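You operate a simulated robot arm through the tools that you are given. There is no shell and no other tool.

The job below is to be done with a simulated robot arm. You get a single attempt, and the scene is never put back.

Task
Mount the core from the cream table on its upright shaft and clamp it with air.
Fine: the teal collar goes on top of the core; set the dial to about 6 bar, then turn the air on and wait till the shaft's yellow lugs come out; leave the hoses.

Only the result counts: the job must be done as asked and must still hold three seconds after the hand-in. Knocking over, shifting, dropping, spilling or breaking anything else fails it.

Robot
A 7-joint arm with a two-finger parallel gripper, fixed in place. Base frame: the origin is at the foot of the arm, x ahead of it, y to its left, z up; the work surface is at about z = 0.804. Readings come in m, degrees, newtons and seconds.
With the tool pointing down near the work surface it reaches from about 0.22 to 0.74 m from the base axis. Its first joint turns from -166.0 to 166.0 degrees. Payload 1.57 kg.
The TCP is the grasp point between the finger pads, 0.03 m short of the fingertips. In the tool frame z runs along the fingers and y along their closing line. The gripper opens to 0.11 m. The fingers are 0.024 m wide and 0.012 m thick; the gripper's body (0.048 by 0.112 m) begins 0.078 m behind the TCP.
Orientation is told as [roll, pitch, yaw] about the base's x, y, z axes, in that order, counted from this pose: with the fingers straight down and closing along the base's y, the tool's x points along the base's -x, its y along +y and its z along -z.

Tools
- The arm moves only by the tool send_rows. Its argument "series" is text: rows parted by semicolons, each of 7 numbers parted by spaces: the turn, a rotation vector about the tool's x, y, z in units of 5 degrees (1.0 is 5 degrees), then the shift along the tool's x, y, z in units of 25 mm (1.0 is 25 mm), then the finger opening in mm, from 0 to 110. In form: rx ry rz x y z fingers; .... A call has 1 to 20 rows; each row shifts and turns the commanded pose from where the row before left it, along the tool's axes as they then stand. A call with a number of a shift or a turn outside -1 to 1 is refused whole. Rows are played at 5 a second. More than 0.05 m and 8.6 degrees between two rows, or a gripper value outside its range, and nothing of the call is played. Where a pose cannot be reached the arm comes as near as it can. A force on the tool above 40 N (or 10 N above the force at the start of the call, whichever is more), or a blocked arm, ends the call early, and 0.2 s more pass. Each finger travels about 0.045 m/s and halts on what it meets, pressing with about 33 N; the grip force reading is that of the motor and also rises with nothing between the fingers. The clock runs only during rows and for 0.2 s after the last one: add rows that do not move to give the fingers time. The reply holds the time, the measured pose of the TCP, the force on the tool along the base axes, the opening and the grip force, in the units named above and with some noise, with the torque about the TCP (base axes, N m) and any sound that the robot's microphone picked up, and new pictures: "show" is both (left out), scene, wrist or none.
- Cameras (640 x 400 px; columns grow to the right, rows downward): "scene" is fixed at [0.0484, 0.4988, 1.5467]; the picture's right is [-0.05, -1.00, 0.00], its down [-0.87, 0.04, -0.49] and it looks along [0.49, -0.02, -0.87] (base axes); focal length 309 px, centre (320, 200). "wrist" rides on the gripper at [0.07, 0.016, -0.141] in the tool frame; the picture's right is [-0.23, 0.97, 0.00], its down [-0.86, -0.20, -0.48] and it looks along [-0.47, -0.11, 0.88] (tool axes); focal length 222 px, centre (320, 200).
- move_column(by): slides the trunk up (or, below 0, down) by that many m; the arm rides with it, the base frame stays. It gives what a move gives, with no picture.
- measure_at(camera, pixels): for up to 12 pixels [column, row] of the newest picture of that camera ("zoom" is the newest enlarged one), the place [x, y, z] in the base frame of the surface seen there, good to about 0.002 m. It takes no simulated time.
- close_up(camera, box): a new picture of the part [left, top, right, bottom] of that camera's present view, enlarged. It takes no simulated time.
- close_job(): hands the job in; it is judged then, once.

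Leave the gripper open and the arm clear of the work at the hand-in unless told otherwise.

The tools are called as name(argument=value, ...) on one line, values as JSON. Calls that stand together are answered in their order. send_rows: Moves the arm, as the interface text tells. Its arguments: {"type":"object","properties":{"series":{"type":"string"},"show":{"type":"string","enum":["both","scene","wrist","none"]}},"required":["series"]} The other tools are called the same way: move_column (by) slides the trunk up or down; measure_at (camera, pixels) gives the place of the surface under pixels of a picture; close_up (camera, box) takes an enlarged picture of a part of a camera's view; close_job () hands the job in.

At the start:

```text
time: 0.0
eef_pos: [0.3772, 0.3259, 1.1909]
tool_rot: [0.0, 0.1, 0.1]
wrist_force: [0.2, 0.0, 0.2]
ft_torque: [-0.01, 0.03, -0.03]
finger_gap: 0.1102
grasp_force: 0.1
trunk travel left (down, up): [-0.5, 0.09]
```

scene: 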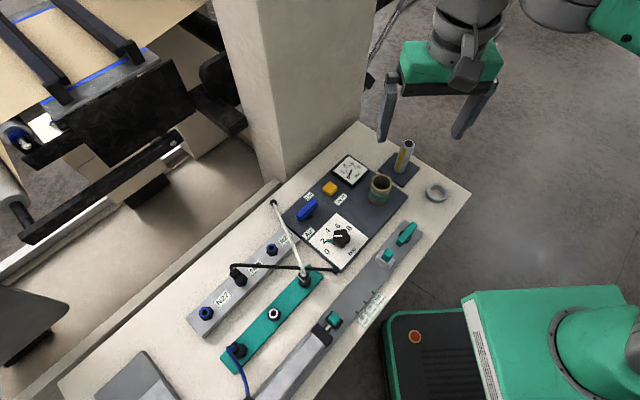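
wrist: 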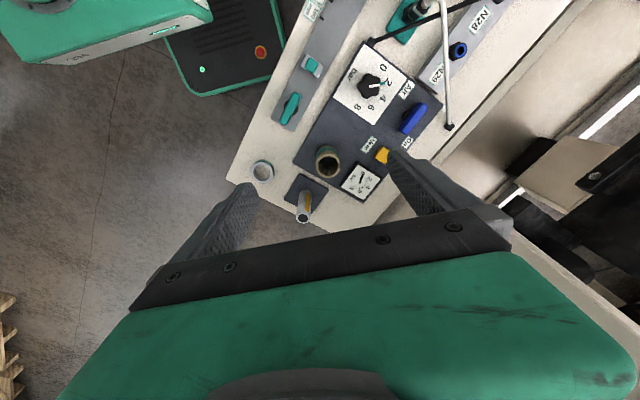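

I see a cream table with a dark panel (dial, blue handle, orange button, gauge, a cup-like core), an upright shaft on a dark base near (404,158), and a ring at (437,190). First I'll enlarge these parts.

close_up(camera="scene", box=[320, 120, 480, 220])

close_up(camera="scene", box=[270, 170, 430, 270])

close_up(camera="wrist", box=[230, 30, 470, 230])

```text
4.00 times, centred on (400, 170) of scene
```

zoom: 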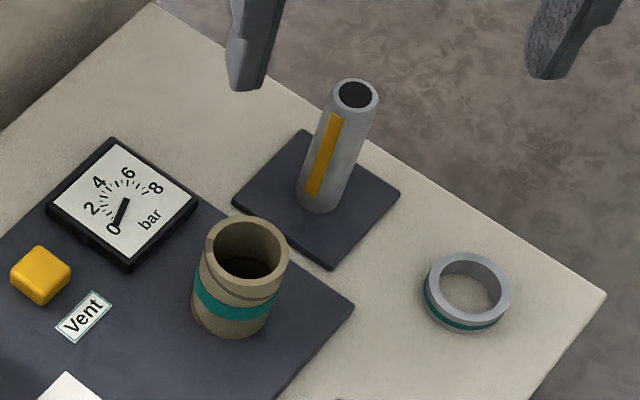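

```text
4.00 times, centred on (350, 220) of scene
```

zoom: 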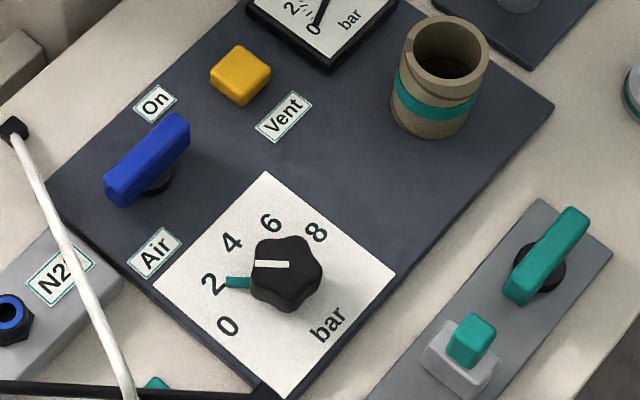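

```text
2.00 times, centred on (350, 130) of wrist
```

zoom: 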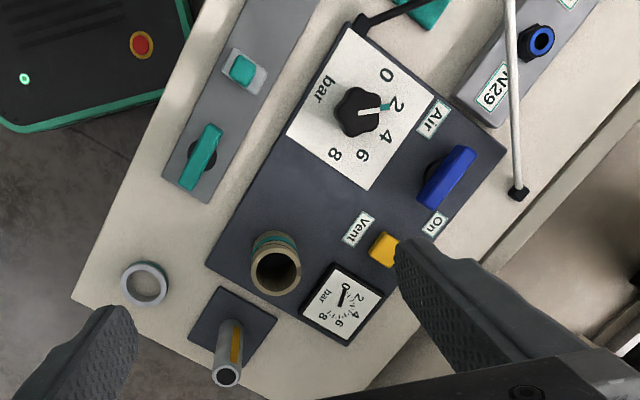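

Next I'll enlarge more tightly on the core, ring, shaft, dial and valve.

close_up(camera="scene", box=[356, 165, 404, 213])

close_up(camera="scene", box=[412, 165, 460, 213])

close_up(camera="scene", box=[384, 130, 424, 195])

close_up(camera="wrist", box=[240, 130, 340, 230])

close_up(camera="wrist", box=[330, 40, 450, 170])

close_up(camera="scene", box=[180, 180, 430, 400])

```text
8.33 times, centred on (380, 189) of scene
```

zoom: 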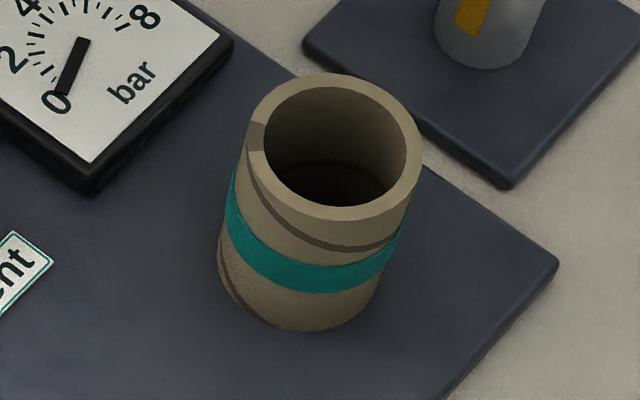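

```text
8.33 times, centred on (436, 189) of scene
```

zoom: 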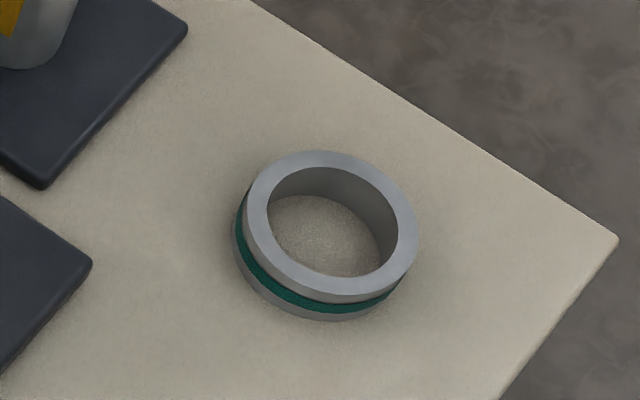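

```text
6.15 times, centred on (404, 162) of scene
```

zoom: 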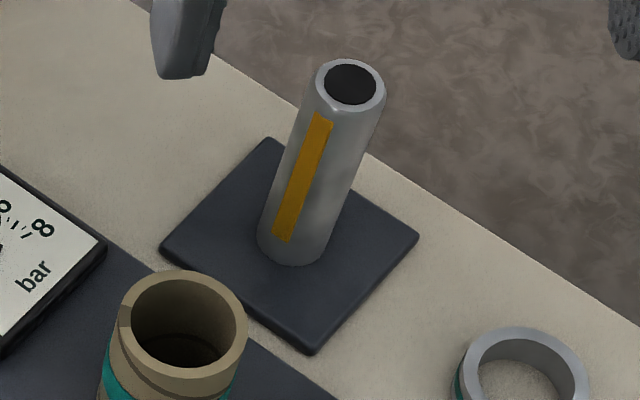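

```text
4.00 times, centred on (290, 180) of wrist
```

zoom: 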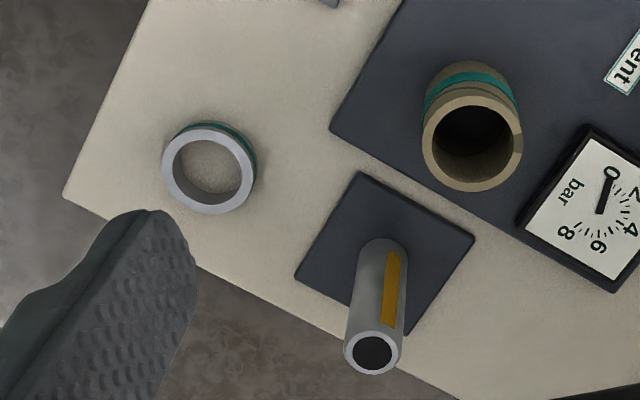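

```text
3.08 times, centred on (390, 105) of wrist
```

zoom: 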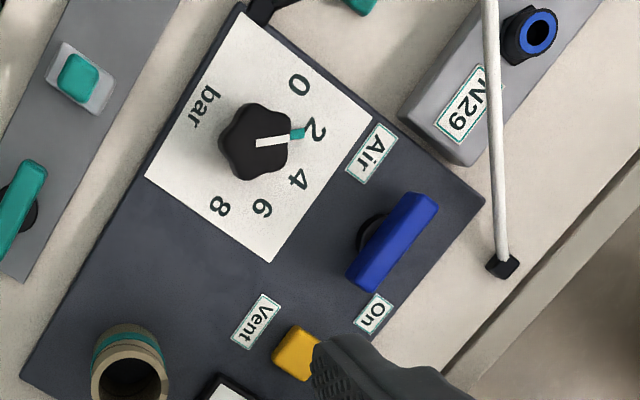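

```text
1.82 times, centred on (305, 290) of scene
```

zoom: 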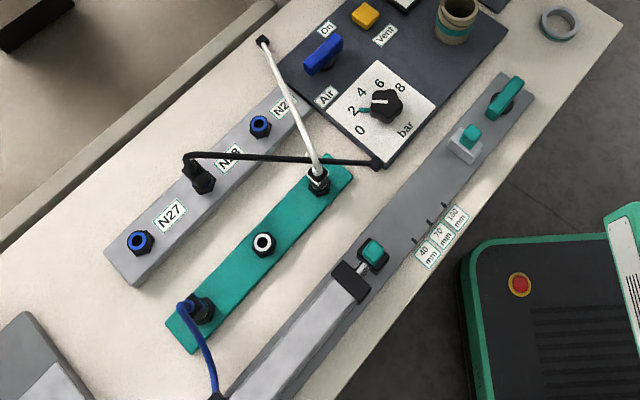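

I'll measure the core: rim, bottom and the panel surface around it.

close_up(camera="scene", box=[356, 165, 404, 213])

measure_at(camera="zoom", pixels=[[255, 143], [412, 160], [335, 80], [325, 212], [375, 85], [270, 185], [310, 328], [330, 185], [310, 275], [450, 300], [160, 220], [500, 150]])

```text
8.33 times, centred on (380, 189) of scene
```

zoom: 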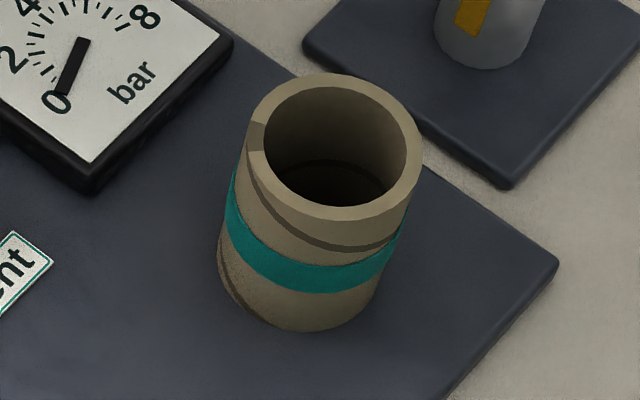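

```text
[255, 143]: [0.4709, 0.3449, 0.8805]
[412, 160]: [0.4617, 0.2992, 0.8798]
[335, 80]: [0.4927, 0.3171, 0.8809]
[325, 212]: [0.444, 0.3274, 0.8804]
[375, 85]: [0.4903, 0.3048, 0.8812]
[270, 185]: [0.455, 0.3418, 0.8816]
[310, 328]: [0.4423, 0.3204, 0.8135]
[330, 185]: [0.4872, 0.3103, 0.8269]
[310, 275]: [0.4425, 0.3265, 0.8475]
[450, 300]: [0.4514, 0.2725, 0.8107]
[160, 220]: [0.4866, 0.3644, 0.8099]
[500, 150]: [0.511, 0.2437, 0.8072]
```

Now the ring and the shaft.

close_up(camera="scene", box=[412, 165, 460, 213])

measure_at(camera="zoom", pixels=[[256, 215], [409, 228], [320, 158], [325, 285], [330, 230], [278, 190], [390, 175], [360, 273], [300, 312], [530, 270], [120, 220], [617, 240]])

close_up(camera="scene", box=[384, 130, 424, 195])

measure_at(camera="zoom", pixels=[[320, 85], [381, 85], [350, 62], [350, 106], [350, 85], [320, 150], [290, 220], [340, 180], [290, 260], [210, 220], [290, 320], [370, 270]])

```text
8.33 times, centred on (436, 189) of scene
```

zoom: 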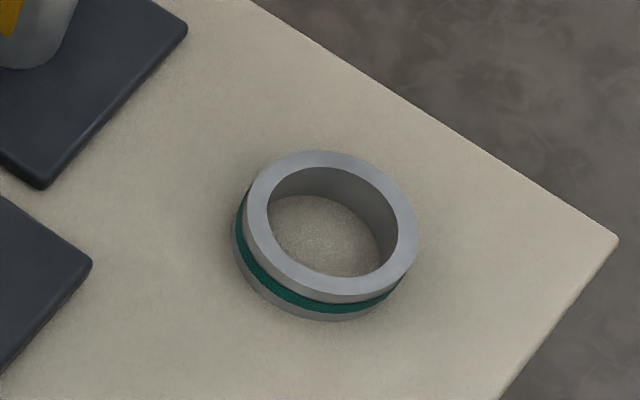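

```text
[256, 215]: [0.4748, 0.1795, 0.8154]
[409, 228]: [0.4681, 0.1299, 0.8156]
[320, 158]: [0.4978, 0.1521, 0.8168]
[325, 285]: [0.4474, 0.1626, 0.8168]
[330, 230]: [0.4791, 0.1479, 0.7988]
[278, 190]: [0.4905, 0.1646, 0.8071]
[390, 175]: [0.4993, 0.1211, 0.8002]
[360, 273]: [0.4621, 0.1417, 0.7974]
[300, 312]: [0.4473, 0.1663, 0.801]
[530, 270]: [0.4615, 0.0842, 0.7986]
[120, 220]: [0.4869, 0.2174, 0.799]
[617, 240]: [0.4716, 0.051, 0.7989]
```

```text
6.15 times, centred on (404, 162) of scene
```

zoom: 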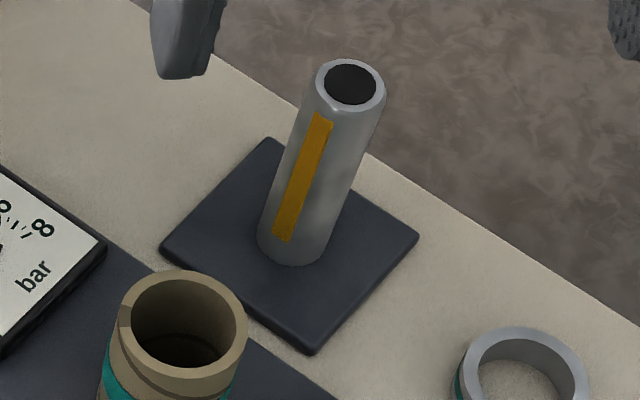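

```text
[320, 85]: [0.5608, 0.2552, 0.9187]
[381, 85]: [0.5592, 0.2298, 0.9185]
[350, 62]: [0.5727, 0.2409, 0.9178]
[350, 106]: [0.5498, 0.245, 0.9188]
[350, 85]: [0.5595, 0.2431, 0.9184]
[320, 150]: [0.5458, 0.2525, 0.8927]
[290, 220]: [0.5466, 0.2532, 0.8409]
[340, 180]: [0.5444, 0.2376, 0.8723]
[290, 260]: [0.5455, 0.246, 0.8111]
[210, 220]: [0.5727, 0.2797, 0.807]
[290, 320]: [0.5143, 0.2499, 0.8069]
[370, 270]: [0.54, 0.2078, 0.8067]
```

Now the dial, valve handle, labels, gauge and button.

close_up(camera="scene", box=[286, 180, 376, 270])

measure_at(camera="zoom", pixels=[[230, 240], [280, 215], [330, 240], [300, 190], [262, 228], [215, 228], [145, 300], [150, 235], [160, 185], [210, 160], [265, 170], [200, 260]])

measure_at(camera="scene", pixels=[[309, 195], [308, 233], [300, 215], [315, 203], [310, 216], [330, 188], [342, 199], [350, 170], [349, 186], [369, 172], [332, 166], [277, 220]])

```text
4.44 times, centred on (331, 225) of scene
```

zoom: 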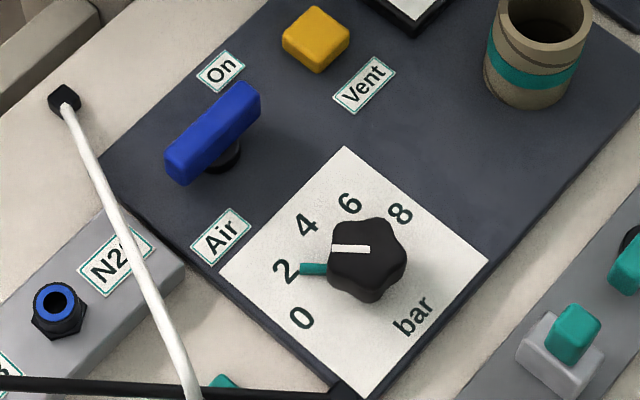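

```text
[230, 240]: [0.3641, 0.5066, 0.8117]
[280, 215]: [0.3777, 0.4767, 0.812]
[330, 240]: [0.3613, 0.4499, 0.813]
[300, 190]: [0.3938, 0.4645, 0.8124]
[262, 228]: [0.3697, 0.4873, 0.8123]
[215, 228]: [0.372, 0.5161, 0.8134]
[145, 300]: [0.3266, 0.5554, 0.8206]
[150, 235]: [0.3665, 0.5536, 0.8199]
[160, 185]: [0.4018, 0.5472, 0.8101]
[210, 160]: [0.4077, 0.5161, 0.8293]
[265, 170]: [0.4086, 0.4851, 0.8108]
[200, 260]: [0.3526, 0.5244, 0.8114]
```

```text
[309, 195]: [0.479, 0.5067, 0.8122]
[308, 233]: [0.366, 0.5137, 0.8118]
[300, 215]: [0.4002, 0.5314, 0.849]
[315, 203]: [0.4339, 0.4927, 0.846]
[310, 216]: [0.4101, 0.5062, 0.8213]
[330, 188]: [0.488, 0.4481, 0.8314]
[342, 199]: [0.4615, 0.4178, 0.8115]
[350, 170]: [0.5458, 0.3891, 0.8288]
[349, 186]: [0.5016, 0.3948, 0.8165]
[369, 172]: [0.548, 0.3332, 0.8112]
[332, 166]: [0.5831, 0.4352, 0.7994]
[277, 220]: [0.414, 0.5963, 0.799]
```

Now measuring exact points on the zoomed dial/handle: knob top and edges, pointer line, digits, handle ends, hub.

measure_at(camera="zoom", pixels=[[336, 249], [367, 249], [370, 230], [390, 260], [345, 275], [375, 295], [308, 269], [325, 268], [302, 318], [287, 270], [306, 226], [350, 203]])

measure_at(camera="zoom", pixels=[[400, 212], [345, 150], [485, 262], [365, 395], [175, 160], [245, 90], [212, 122], [240, 110], [228, 160], [222, 165], [218, 230], [222, 70]])

```text
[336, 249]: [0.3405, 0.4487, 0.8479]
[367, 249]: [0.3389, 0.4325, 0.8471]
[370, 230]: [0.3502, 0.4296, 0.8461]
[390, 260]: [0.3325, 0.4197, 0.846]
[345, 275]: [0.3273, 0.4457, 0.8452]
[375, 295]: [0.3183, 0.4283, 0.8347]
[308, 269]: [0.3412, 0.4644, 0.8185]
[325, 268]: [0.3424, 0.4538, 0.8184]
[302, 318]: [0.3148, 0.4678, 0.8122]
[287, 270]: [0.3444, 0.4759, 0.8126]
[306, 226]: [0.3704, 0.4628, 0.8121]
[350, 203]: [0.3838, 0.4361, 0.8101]
```

```text
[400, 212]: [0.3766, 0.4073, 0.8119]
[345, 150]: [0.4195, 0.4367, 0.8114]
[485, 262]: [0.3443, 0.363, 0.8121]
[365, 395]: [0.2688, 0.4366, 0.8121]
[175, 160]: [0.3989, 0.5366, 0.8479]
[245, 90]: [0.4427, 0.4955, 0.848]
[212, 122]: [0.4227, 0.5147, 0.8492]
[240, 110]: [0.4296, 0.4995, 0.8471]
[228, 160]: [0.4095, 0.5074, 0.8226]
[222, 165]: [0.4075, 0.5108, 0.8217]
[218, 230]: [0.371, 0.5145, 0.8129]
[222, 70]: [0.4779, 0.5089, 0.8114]
```

I read: knob centre ≈ (0.340, 0.432), pointer at 2; digit 6 lies about 79° clockwise from it. Core ≈ (0.4675, 0.3215), 70 mm tall; shaft ≈ (0.5605, 0.243), top z 0.918; ring ≈ (0.472, 0.155). First I move above the core, staying above the shaft's height, with the gripper open.

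send_rows(series="0 0 0 -0.4 -0.02 0.8 110; 0 0 0 -0.4 -0.02 0.8 110; 0 0 0 -0.4 -0.02 0.8 110; 0 0 0 -0.4 -0.02 0.8 110; 0 0 0 -0.4 -0.02 0.8 110; 0 0 0 -0.4 -0.02 0.8 110; 0 0 0 -0.4 -0.02 0.8 110; 0 0 0 -0.4 -0.02 0.8 110; 0 0 0 -0.4 -0.02 0.8 110; 0 0 0 0 0 0 110")

```text
time: 2.2
eef_pos: [0.4678, 0.32, 1.0101]
tool_rot: [0.1, 0.1, 0.0]
wrist_force: [-0.9, 0.3, -0.4]
ft_torque: [0.0, 0.02, 0.02]
finger_gap: 0.1098
grasp_force: 0.2
trunk travel left (down, up): [-0.5, 0.09]
```

scene: 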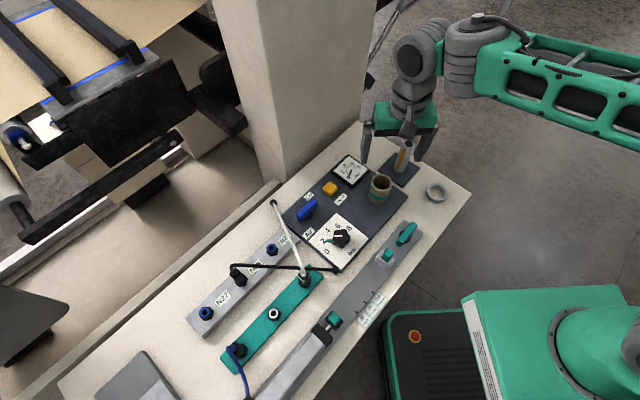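
wrist: 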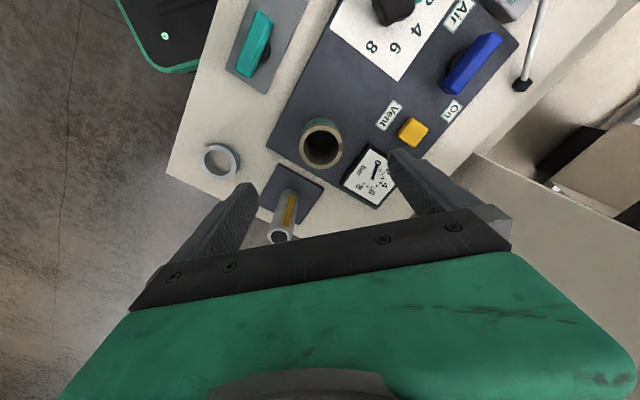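

The wrist view shows the core rim at about (321,143), right under the grasp point. I'll enlarge and measure the core rim, shaft and ring from here.

close_up(camera="wrist", box=[260, 110, 360, 210])

```text
4.00 times, centred on (310, 160) of wrist
```

zoom: 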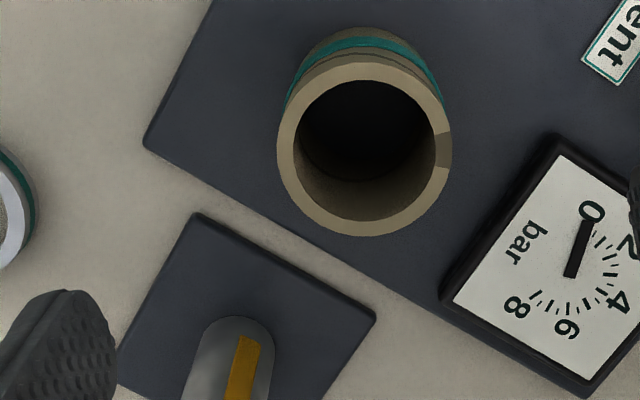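

measure_at(camera="zoom", pixels=[[286, 150], [444, 150], [365, 71], [365, 230], [310, 95], [420, 95], [310, 205], [420, 205], [550, 140], [460, 290], [375, 320], [200, 218]])

measure_at(camera="wrist", pixels=[[206, 160], [238, 160], [222, 145], [222, 176], [270, 237], [292, 237], [281, 231], [281, 242], [222, 160], [470, 65], [465, 107], [455, 15]])

close_up(camera="wrist", box=[400, 0, 540, 140])

close_up(camera="wrist", box=[190, 130, 300, 250])

```text
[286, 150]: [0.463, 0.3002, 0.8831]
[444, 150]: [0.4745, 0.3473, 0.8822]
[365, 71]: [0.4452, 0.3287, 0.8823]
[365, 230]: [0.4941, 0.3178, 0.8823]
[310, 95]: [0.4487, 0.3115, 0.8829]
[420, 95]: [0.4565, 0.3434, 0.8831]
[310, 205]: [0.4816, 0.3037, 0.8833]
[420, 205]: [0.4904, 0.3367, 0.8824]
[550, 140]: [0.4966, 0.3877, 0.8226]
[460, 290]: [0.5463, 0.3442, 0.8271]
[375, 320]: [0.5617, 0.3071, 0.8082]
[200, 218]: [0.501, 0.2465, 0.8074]
```

```text
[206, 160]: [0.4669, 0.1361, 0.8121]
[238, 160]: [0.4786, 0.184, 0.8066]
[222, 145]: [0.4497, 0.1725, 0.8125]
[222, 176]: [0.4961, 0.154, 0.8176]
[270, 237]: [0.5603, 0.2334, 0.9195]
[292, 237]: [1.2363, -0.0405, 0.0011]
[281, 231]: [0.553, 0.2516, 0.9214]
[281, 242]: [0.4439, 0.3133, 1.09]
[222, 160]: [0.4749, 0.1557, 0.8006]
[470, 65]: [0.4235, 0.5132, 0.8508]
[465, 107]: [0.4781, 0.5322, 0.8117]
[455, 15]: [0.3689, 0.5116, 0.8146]
```

```text
2.86 times, centred on (470, 70) of wrist
```

zoom: 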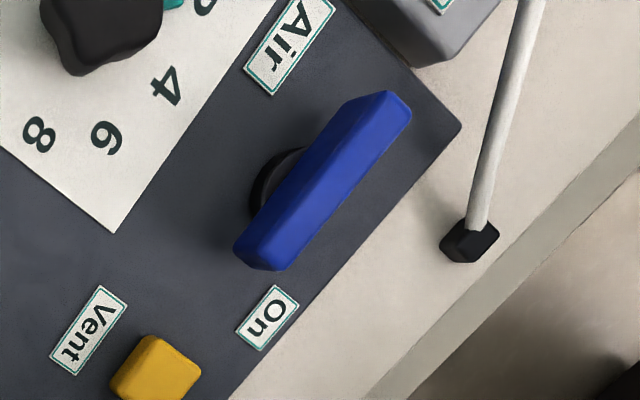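

```text
3.33 times, centred on (245, 190) of wrist
```

zoom: 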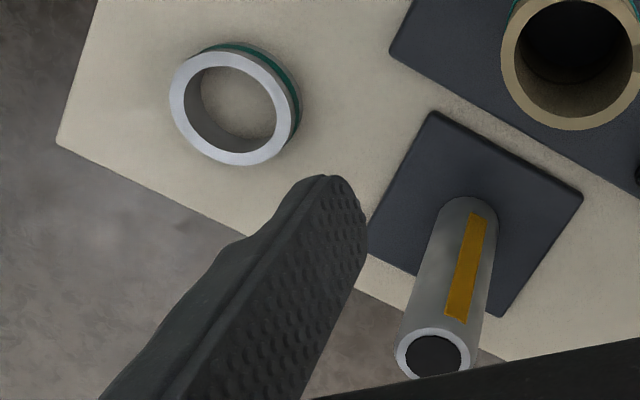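

The wrist fit puts the core centre at ≈ (0.469, 0.323), rim z ≈ 0.882. I'll descend straight with the fingers open, to fingertips ≈ 0.838.

send_rows(series="0 0 0 -0.04 0.12 0.6 110; 0 0 0 0 0 0.9 110; 0 0 0 0 0 0.9 110; 0 0 0 0 0 0.9 110; 0 0 0 0 0 0.9 110; 0 0 0 0 0 0.9 110; 0 0 0 0 0 0.55 110; 0 0 0 0 0 0 110")

```text
time: 4.0
eef_pos: [0.4668, 0.3246, 0.8701]
tool_rot: [0.0, -0.1, 0.0]
wrist_force: [-0.4, -0.8, -0.3]
ft_torque: [0.0, -0.01, 0.0]
finger_gap: 0.11
grasp_force: 0.0
trunk travel left (down, up): [-0.5, 0.09]
```

scene: 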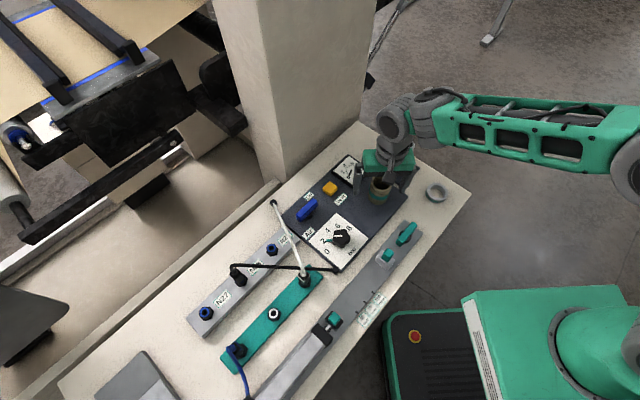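
wrist: 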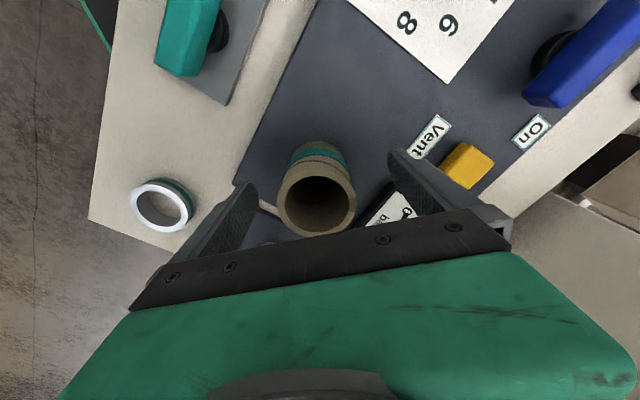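

The fingers straddle the core, rim at about (317,197) in the wrist view. I check the rim position once more before closing.

close_up(camera="wrist", box=[270, 130, 370, 250])

measure_at(camera="wrist", pixels=[[281, 197], [352, 197], [317, 163], [317, 233], [292, 172], [342, 222], [342, 172], [292, 222]])

```text
3.33 times, centred on (320, 190) of wrist
```

zoom: 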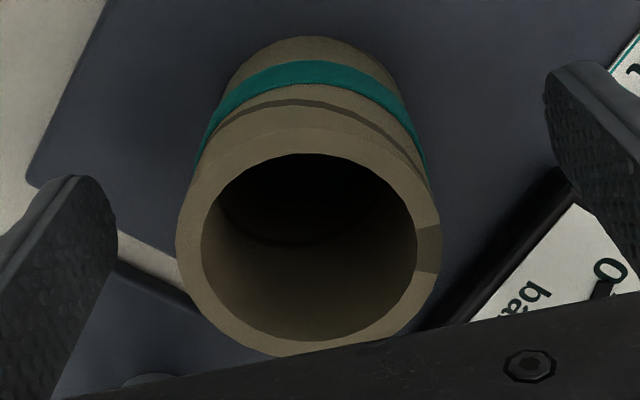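

```text
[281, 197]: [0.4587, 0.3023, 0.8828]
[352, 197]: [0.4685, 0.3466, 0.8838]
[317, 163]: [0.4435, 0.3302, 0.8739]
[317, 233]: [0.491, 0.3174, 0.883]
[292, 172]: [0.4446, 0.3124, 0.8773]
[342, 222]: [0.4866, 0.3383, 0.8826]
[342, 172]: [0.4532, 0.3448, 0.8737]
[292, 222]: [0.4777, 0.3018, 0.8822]
```

The core sits about 3 mm to the −y side of the grasp point; I correct this and close the fingers on it.

send_rows(series="0 0 0 -0.02 -0.1 0 110; 0 0 0 0 0 0 110; 0 0 0 0 0 0 75; 0 0 0 0 0 0 60; 0 0 0 0 0 0 48; 0 0 0 0 0 0 44; 0 0 0 0 0 0 44; 0 0 0 0 0 0 44", show="wrist")

```text
time: 5.8
eef_pos: [0.4673, 0.3214, 0.8685]
tool_rot: [-0.1, 0.0, -0.1]
wrist_force: [0.3, 0.6, 0.3]
ft_torque: [-0.05, -0.03, 0.02]
finger_gap: 0.0521
grasp_force: 32.6
trunk travel left (down, up): [-0.5, 0.09]
```

wrist: 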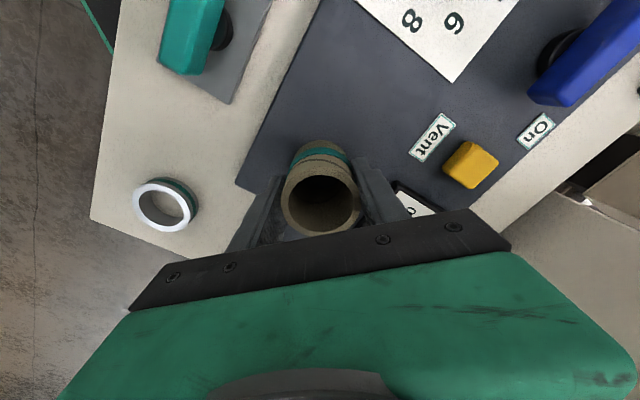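

Core gripped (gap 52 mm, 32.6 N). I lift it straight up 130 mm so its bottom clears the shaft top.

send_rows(series="0 0 0 0 0 -0.4 44; 0 0 0 0 0 -0.8 44; 0 0 0 0 0 -0.8 44; 0 0 0 0 0 -0.8 44; 0 0 0 0 0 -0.8 44; 0 0 0 0 0 -0.8 44; 0 0 0 0 0 -0.8 44; 0 0 0 0 0 0 44")

```text
time: 7.6
eef_pos: [0.4663, 0.3212, 0.9999]
tool_rot: [0.0, 0.0, 0.0]
wrist_force: [-0.1, -0.3, -0.7]
ft_torque: [0.02, -0.01, 0.0]
finger_gap: 0.0522
grasp_force: 33.1
trunk travel left (down, up): [-0.5, 0.09]
```

scene: 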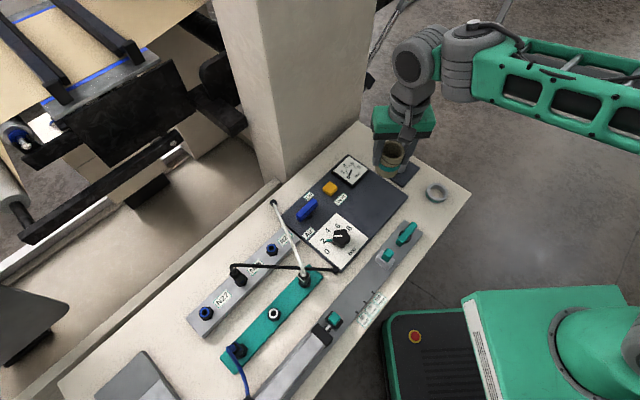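
wrist: 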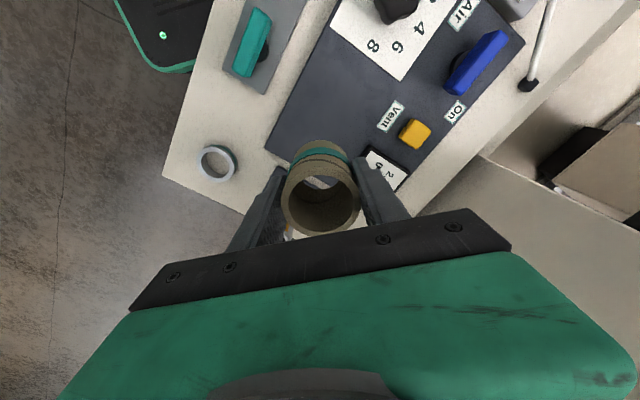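

Core held well; its bottom is at ≈ 0.942. I move sideways over the shaft at ≈ (0.5605, 0.243).

send_rows(series="0 0 0 -0.6 -0.5 0 44; 0 0 0 -0.8 -0.66 0 44; 0 0 0 -0.8 -0.66 0 44; 0 0 0 -0.8 -0.66 0 44; 0 0 0 -0.74 -0.64 0 44; 0 0 0 0 0 0 44; 0 0 0 0 0 0 44")

```text
time: 9.2
eef_pos: [0.5618, 0.242, 0.9969]
tool_rot: [0.0, 0.0, -0.1]
wrist_force: [-0.8, -0.2, 0.0]
ft_torque: [0.0, -0.03, 0.03]
finger_gap: 0.0521
grasp_force: 33.2
trunk travel left (down, up): [-0.5, 0.09]
```

scene: 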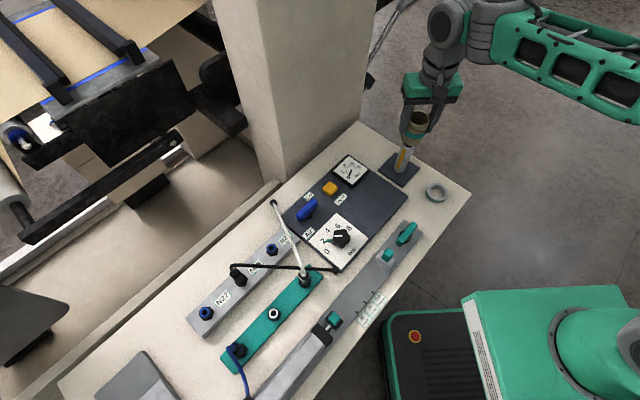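
wrist: 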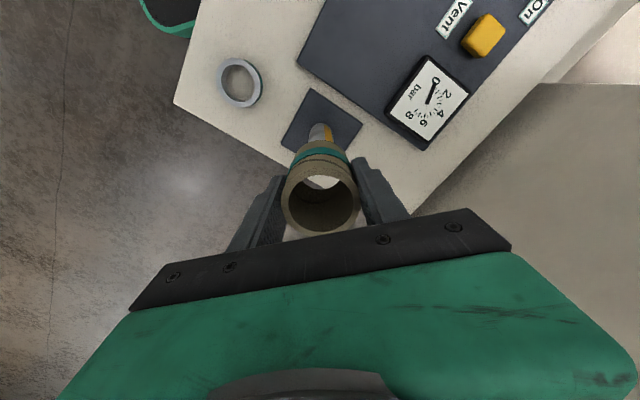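

close_up(camera="wrist", box=[260, 80, 380, 240])

close_up(camera="scene", box=[380, 90, 460, 190])

```text
2.50 times, centred on (320, 160) of wrist
```

zoom: 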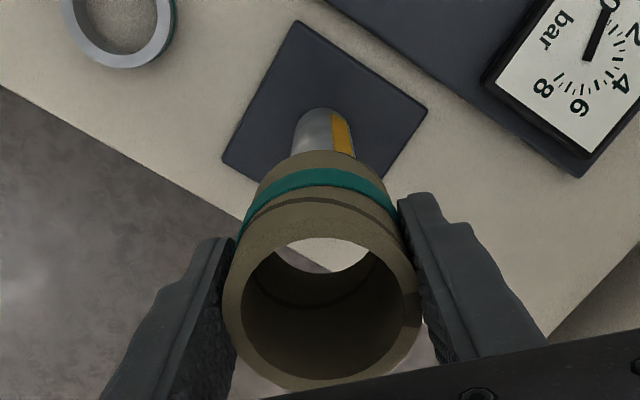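

```text
4.00 times, centred on (420, 140) of scene
```

zoom: 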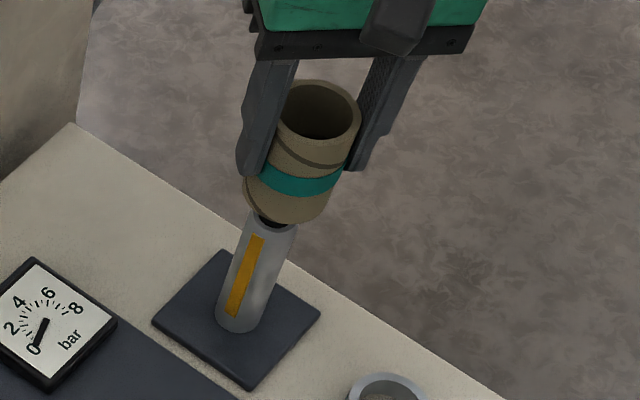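

I compare the held core with the shaft in the scene view: measuring the rim and the shaft edges.

measure_at(camera="zoom", pixels=[[279, 108], [357, 122], [318, 83], [318, 143], [290, 130], [348, 95], [240, 260], [260, 290], [237, 330], [225, 305], [285, 240], [262, 240]])

close_up(camera="scene", box=[395, 100, 445, 180])

```text
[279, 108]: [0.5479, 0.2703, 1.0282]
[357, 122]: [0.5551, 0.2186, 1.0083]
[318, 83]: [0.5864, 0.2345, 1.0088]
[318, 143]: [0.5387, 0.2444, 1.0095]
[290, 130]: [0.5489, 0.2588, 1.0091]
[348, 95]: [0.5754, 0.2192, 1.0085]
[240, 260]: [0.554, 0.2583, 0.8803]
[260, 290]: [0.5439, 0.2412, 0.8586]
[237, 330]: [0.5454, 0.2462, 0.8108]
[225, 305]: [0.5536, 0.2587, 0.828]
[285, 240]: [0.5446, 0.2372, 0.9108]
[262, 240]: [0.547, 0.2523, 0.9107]
```

```text
5.00 times, centred on (420, 140) of scene
```

zoom: 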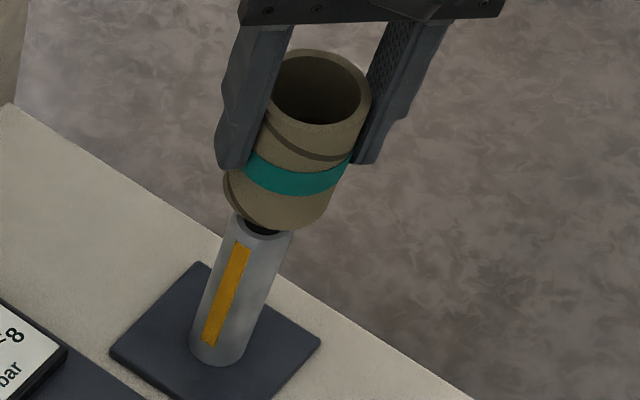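

The held core is about 2 mm too far to −y and 1 mm to +x of the shaft axis. I correct that and lower it 120 mm over the shaft.

send_rows(series="0 0 0 0.035 0.075 0 44; 0 0 0 0 0 0 44; 0 0 0 0 0 0.6 44; 0 0 0 0 0 0.6 44; 0 0 0 0 0 0.6 44; 0 0 0 0 0 0.6 44; 0 0 0 0 0 0.6 44; 0 0 0 0 0 0.6 44; 0 0 0 0 0 0.6 44; 0 0 0 0 0 0.6 44; 0 0 0 0 0 0 44")

```text
time: 11.6
eef_pos: [0.565, 0.2444, 0.8774]
tool_rot: [0.0, 0.0, 0.0]
wrist_force: [-0.2, -1.1, -0.8]
ft_torque: [-0.01, 0.03, 0.03]
finger_gap: 0.0521
grasp_force: 33.0
trunk travel left (down, up): [-0.5, 0.09]
```

scene: 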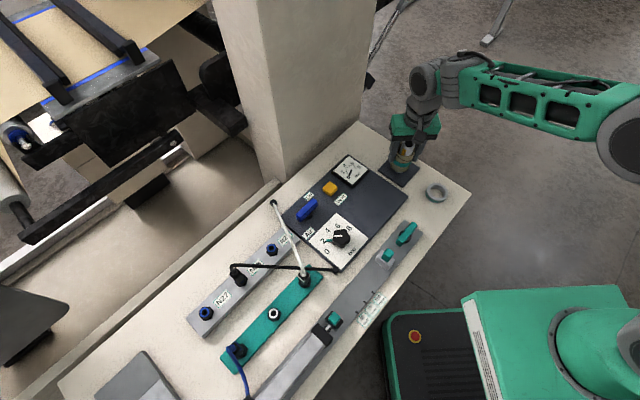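
wrist: 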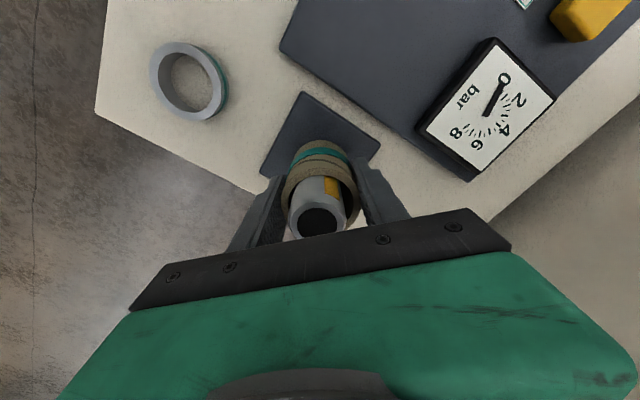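

The shaft end now shows inside the core. I enlarge both views to check the centring.

close_up(camera="wrist", box=[270, 120, 370, 250])

close_up(camera="scene", box=[380, 125, 430, 185])

```text
3.08 times, centred on (320, 185) of wrist
```

zoom: 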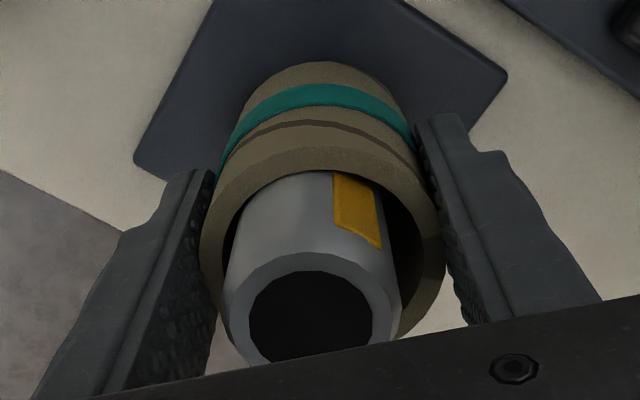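

```text
6.67 times, centred on (405, 155) of scene
```

zoom: 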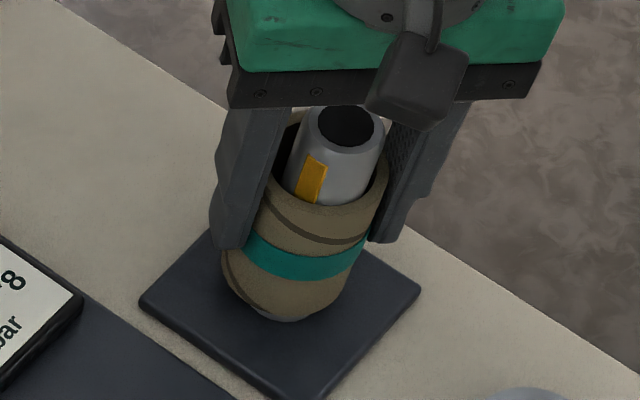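

The core is over the shaft with about 1.5 mm offset in +x and +y – small. I correct it and lower another 9 mm.

send_rows(series="0 0 0 0.06 -0.05 0 44; 0 0 0 0 0 0 44; 0 0 0 0 0 0.12 44; 0 0 0 0 0 0.12 44; 0 0 0 0 0 0.12 44; 0 0 0 0 0 0 44")

```text
time: 13.0
eef_pos: [0.5595, 0.2432, 0.8689]
tool_rot: [0.0, -0.1, -0.1]
wrist_force: [-0.1, -0.6, -0.5]
ft_torque: [-0.02, 0.0, 0.01]
finger_gap: 0.0518
grasp_force: 33.0
trunk travel left (down, up): [-0.5, 0.09]
```

scene: 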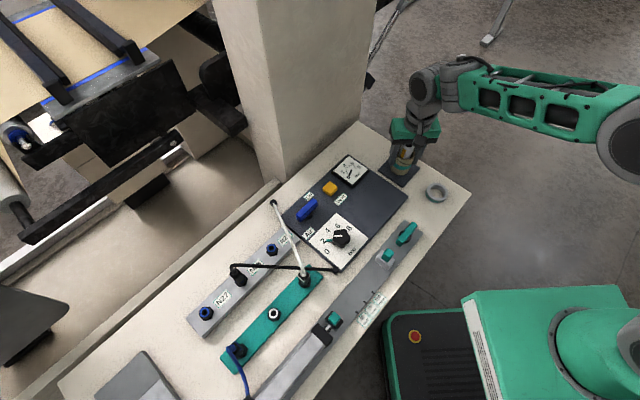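
wrist: 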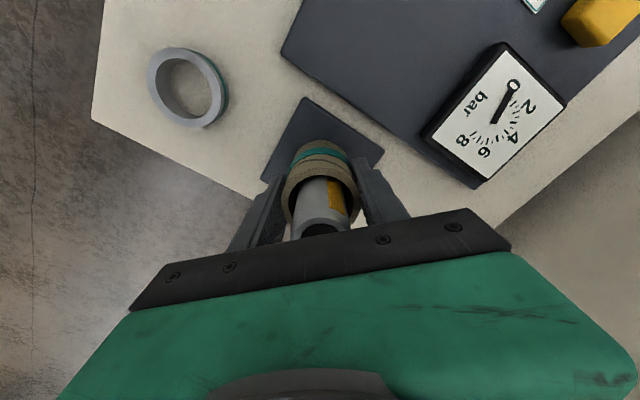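

Now small 1 mm steps down, watching the vertical force for contact with the base plate.

send_rows(series="0 0 0 0 0 0.04 44; 0 0 0 0 0 0.04 44; 0 0 0 0 0 0 44", show="none")

close_up(camera="scene", box=[380, 125, 430, 185])

```text
time: 13.8
eef_pos: [0.559, 0.2445, 0.8684]
tool_rot: [0.1, -0.1, 0.0]
wrist_force: [0.1, 0.0, -0.4]
ft_torque: [0.03, 0.03, 0.01]
finger_gap: 0.052
grasp_force: 33.0
trunk travel left (down, up): [-0.5, 0.09]
```

```text
6.67 times, centred on (405, 155) of scene
```

zoom: 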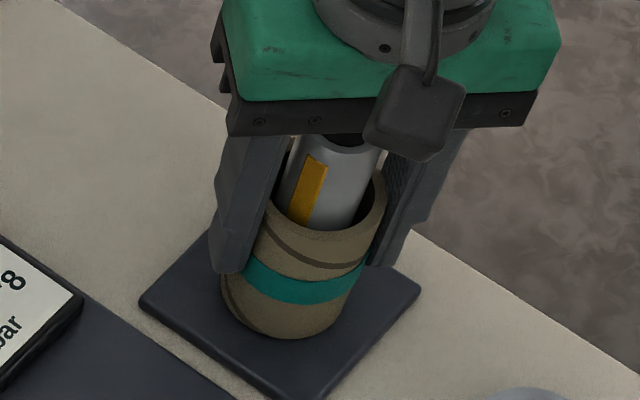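

measure_at(camera="zoom", pixels=[[320, 235], [300, 231], [340, 233], [365, 222], [286, 332], [286, 345], [300, 350], [240, 320]])

send_rows(series="0 0 0 0 0 0.04 44; 0 0 0 0 0 0 44", show="none")

```text
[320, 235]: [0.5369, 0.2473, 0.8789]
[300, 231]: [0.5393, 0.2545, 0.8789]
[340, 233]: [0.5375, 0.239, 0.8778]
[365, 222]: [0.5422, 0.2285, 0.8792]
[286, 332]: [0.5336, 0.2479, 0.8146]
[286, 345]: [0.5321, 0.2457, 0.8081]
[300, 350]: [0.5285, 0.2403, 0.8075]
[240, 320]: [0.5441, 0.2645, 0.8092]
```

```text
time: 14.4
eef_pos: [0.5601, 0.2444, 0.8661]
tool_rot: [0.0, 0.1, 0.0]
wrist_force: [-0.4, 0.0, -0.2]
ft_torque: [0.0, -0.01, 0.01]
finger_gap: 0.052
grasp_force: 32.8
trunk travel left (down, up): [-0.5, 0.09]
```

send_rows(series="0 0 0 0 0 0.03 44; 0 0 0 0 0 0 44", show="none")

```text
time: 15.0
eef_pos: [0.5602, 0.2435, 0.8659]
tool_rot: [0.0, -0.1, 0.0]
wrist_force: [-0.1, 0.2, -0.8]
ft_torque: [0.02, -0.05, 0.04]
finger_gap: 0.052
grasp_force: 33.1
trunk travel left (down, up): [-0.5, 0.09]
```

send_rows(series="0 0 0 0 0 0.04 44; 0 0 0 0 0 0 44", show="none")

```text
time: 15.6
eef_pos: [0.5595, 0.2431, 0.8646]
tool_rot: [0.1, 0.0, 0.0]
wrist_force: [-0.6, 1.1, 4.6]
ft_torque: [0.04, 0.09, -0.04]
finger_gap: 0.0522
grasp_force: 33.3
trunk travel left (down, up): [-0.5, 0.09]
```

Vertical force rose to 4.6 N: the core stands on the base plate. I open the fingers and look.

send_rows(series="0 0 0 0 0 0 52; 0 0 0 0 0 0 60; 0 0 0 0 0 0 75; 0 0 0 0 0 0 90; 0 0 0 0 0 0 90")

close_up(camera="scene", box=[380, 125, 430, 185])

close_up(camera="wrist", box=[270, 120, 370, 250])

```text
time: 16.8
eef_pos: [0.5584, 0.2435, 0.8646]
tool_rot: [0.0, -0.1, 0.0]
wrist_force: [-0.7, 0.4, 0.2]
ft_torque: [-0.01, 0.0, 0.03]
finger_gap: 0.0899
grasp_force: 0.0
trunk travel left (down, up): [-0.5, 0.09]
```

scene: 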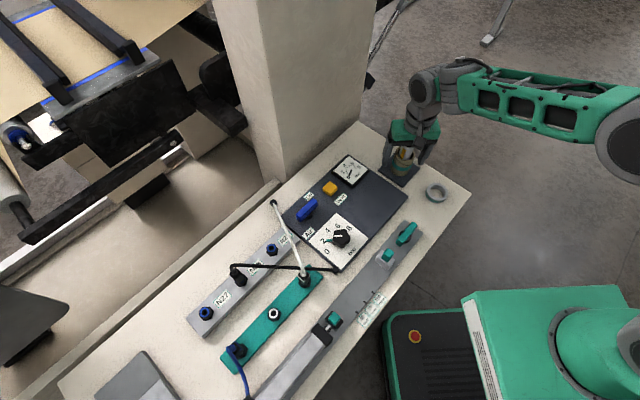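
wrist: 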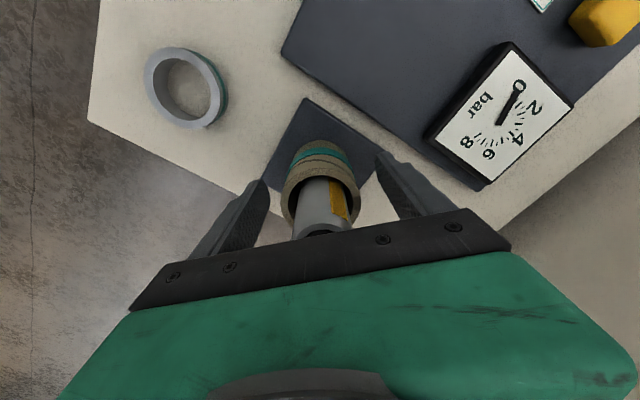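

```text
6.67 times, centred on (405, 155) of scene
```

zoom: 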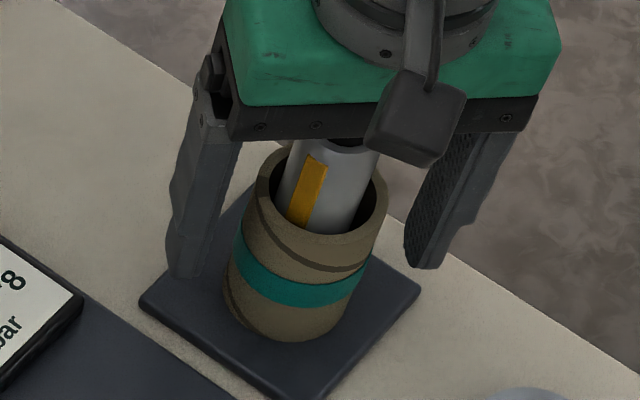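

```text
3.08 times, centred on (320, 185) of wrist
```

zoom: 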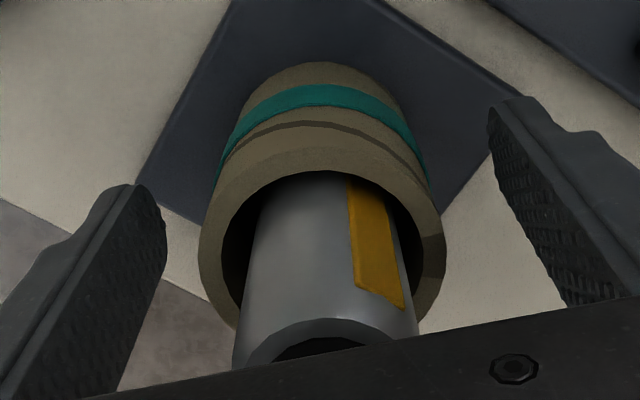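

The core stands on the shaft, fairly centred. I rise straight up 130 mm, then travel over the ring at about (0.472, 0.156).

send_rows(series="0 0 0 0 0 -0.4 90; 0 0 0 0 0 -0.8 90; 0 0 0 0 0 -0.8 90; 0 0 0 0 0 -0.8 90; 0 0 0 0 0 -0.8 90; 0 0 0 0 0 -0.8 90; 0 0 0 0 0 -0.8 95; 0 0 0 0.7 -0.7 0 100; 0 0 0 0.7 -0.7 0 100; 0 0 0 0.7 -0.7 0 100; 0 0 0 0.7 -0.7 0 100; 0 0 0 0.7 -0.7 0 100; 0 0 0 0 0 0 100")

```text
time: 19.6
eef_pos: [0.4726, 0.1566, 0.9917]
tool_rot: [0.0, 0.0, -0.1]
wrist_force: [-0.2, 0.1, -0.5]
ft_torque: [-0.02, 0.03, 0.01]
finger_gap: 0.1
grasp_force: 0.0
trunk travel left (down, up): [-0.5, 0.09]
```

scene: 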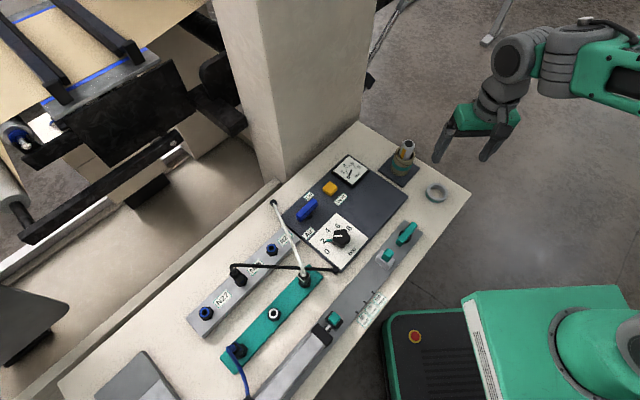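
wrist: 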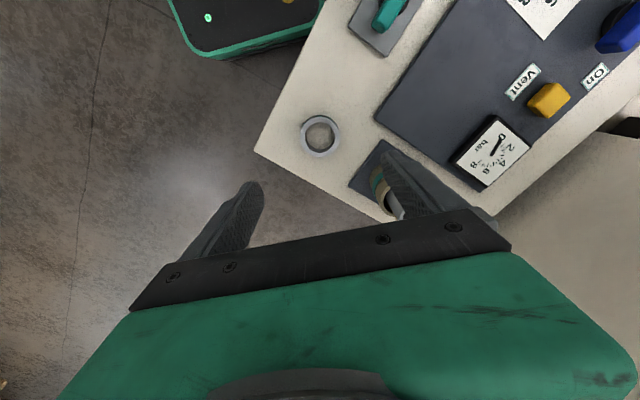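

The ring is centred under the gripper (wrist (320,137)). I check the core on the shaft and the ring in enlarged views.

close_up(camera="scene", box=[380, 130, 430, 190])

measure_at(camera="zoom", pixels=[[260, 140], [381, 150], [320, 203], [345, 100], [276, 180], [360, 190], [352, 65], [352, 40], [352, 84], [318, 62], [386, 62], [290, 300]])

close_up(camera="wrist", box=[280, 100, 360, 180])

```text
6.67 times, centred on (405, 160) of scene
```

zoom: 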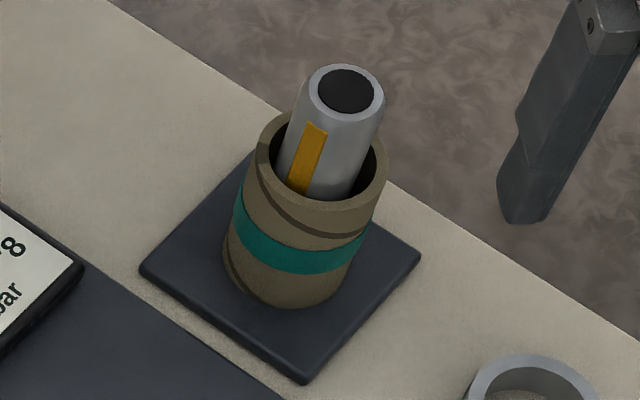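

```text
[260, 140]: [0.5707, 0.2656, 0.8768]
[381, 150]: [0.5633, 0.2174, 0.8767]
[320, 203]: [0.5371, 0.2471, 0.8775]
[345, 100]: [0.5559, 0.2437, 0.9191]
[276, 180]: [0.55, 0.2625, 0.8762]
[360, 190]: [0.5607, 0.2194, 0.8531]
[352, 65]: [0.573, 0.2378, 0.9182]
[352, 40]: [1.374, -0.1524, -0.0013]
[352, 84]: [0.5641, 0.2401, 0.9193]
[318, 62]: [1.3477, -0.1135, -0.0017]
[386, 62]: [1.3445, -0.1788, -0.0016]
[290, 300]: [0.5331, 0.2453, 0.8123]
```

```text
5.00 times, centred on (320, 140) of wrist
```

zoom: 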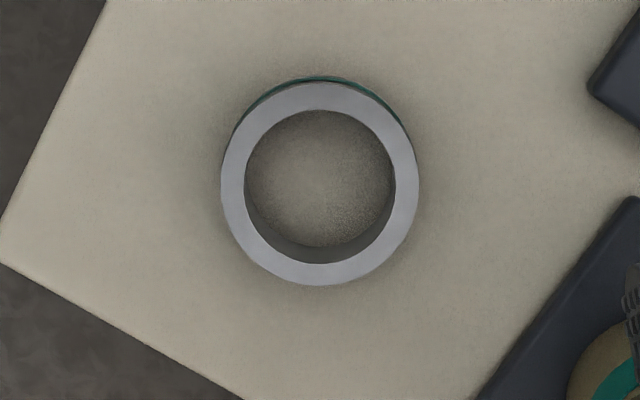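

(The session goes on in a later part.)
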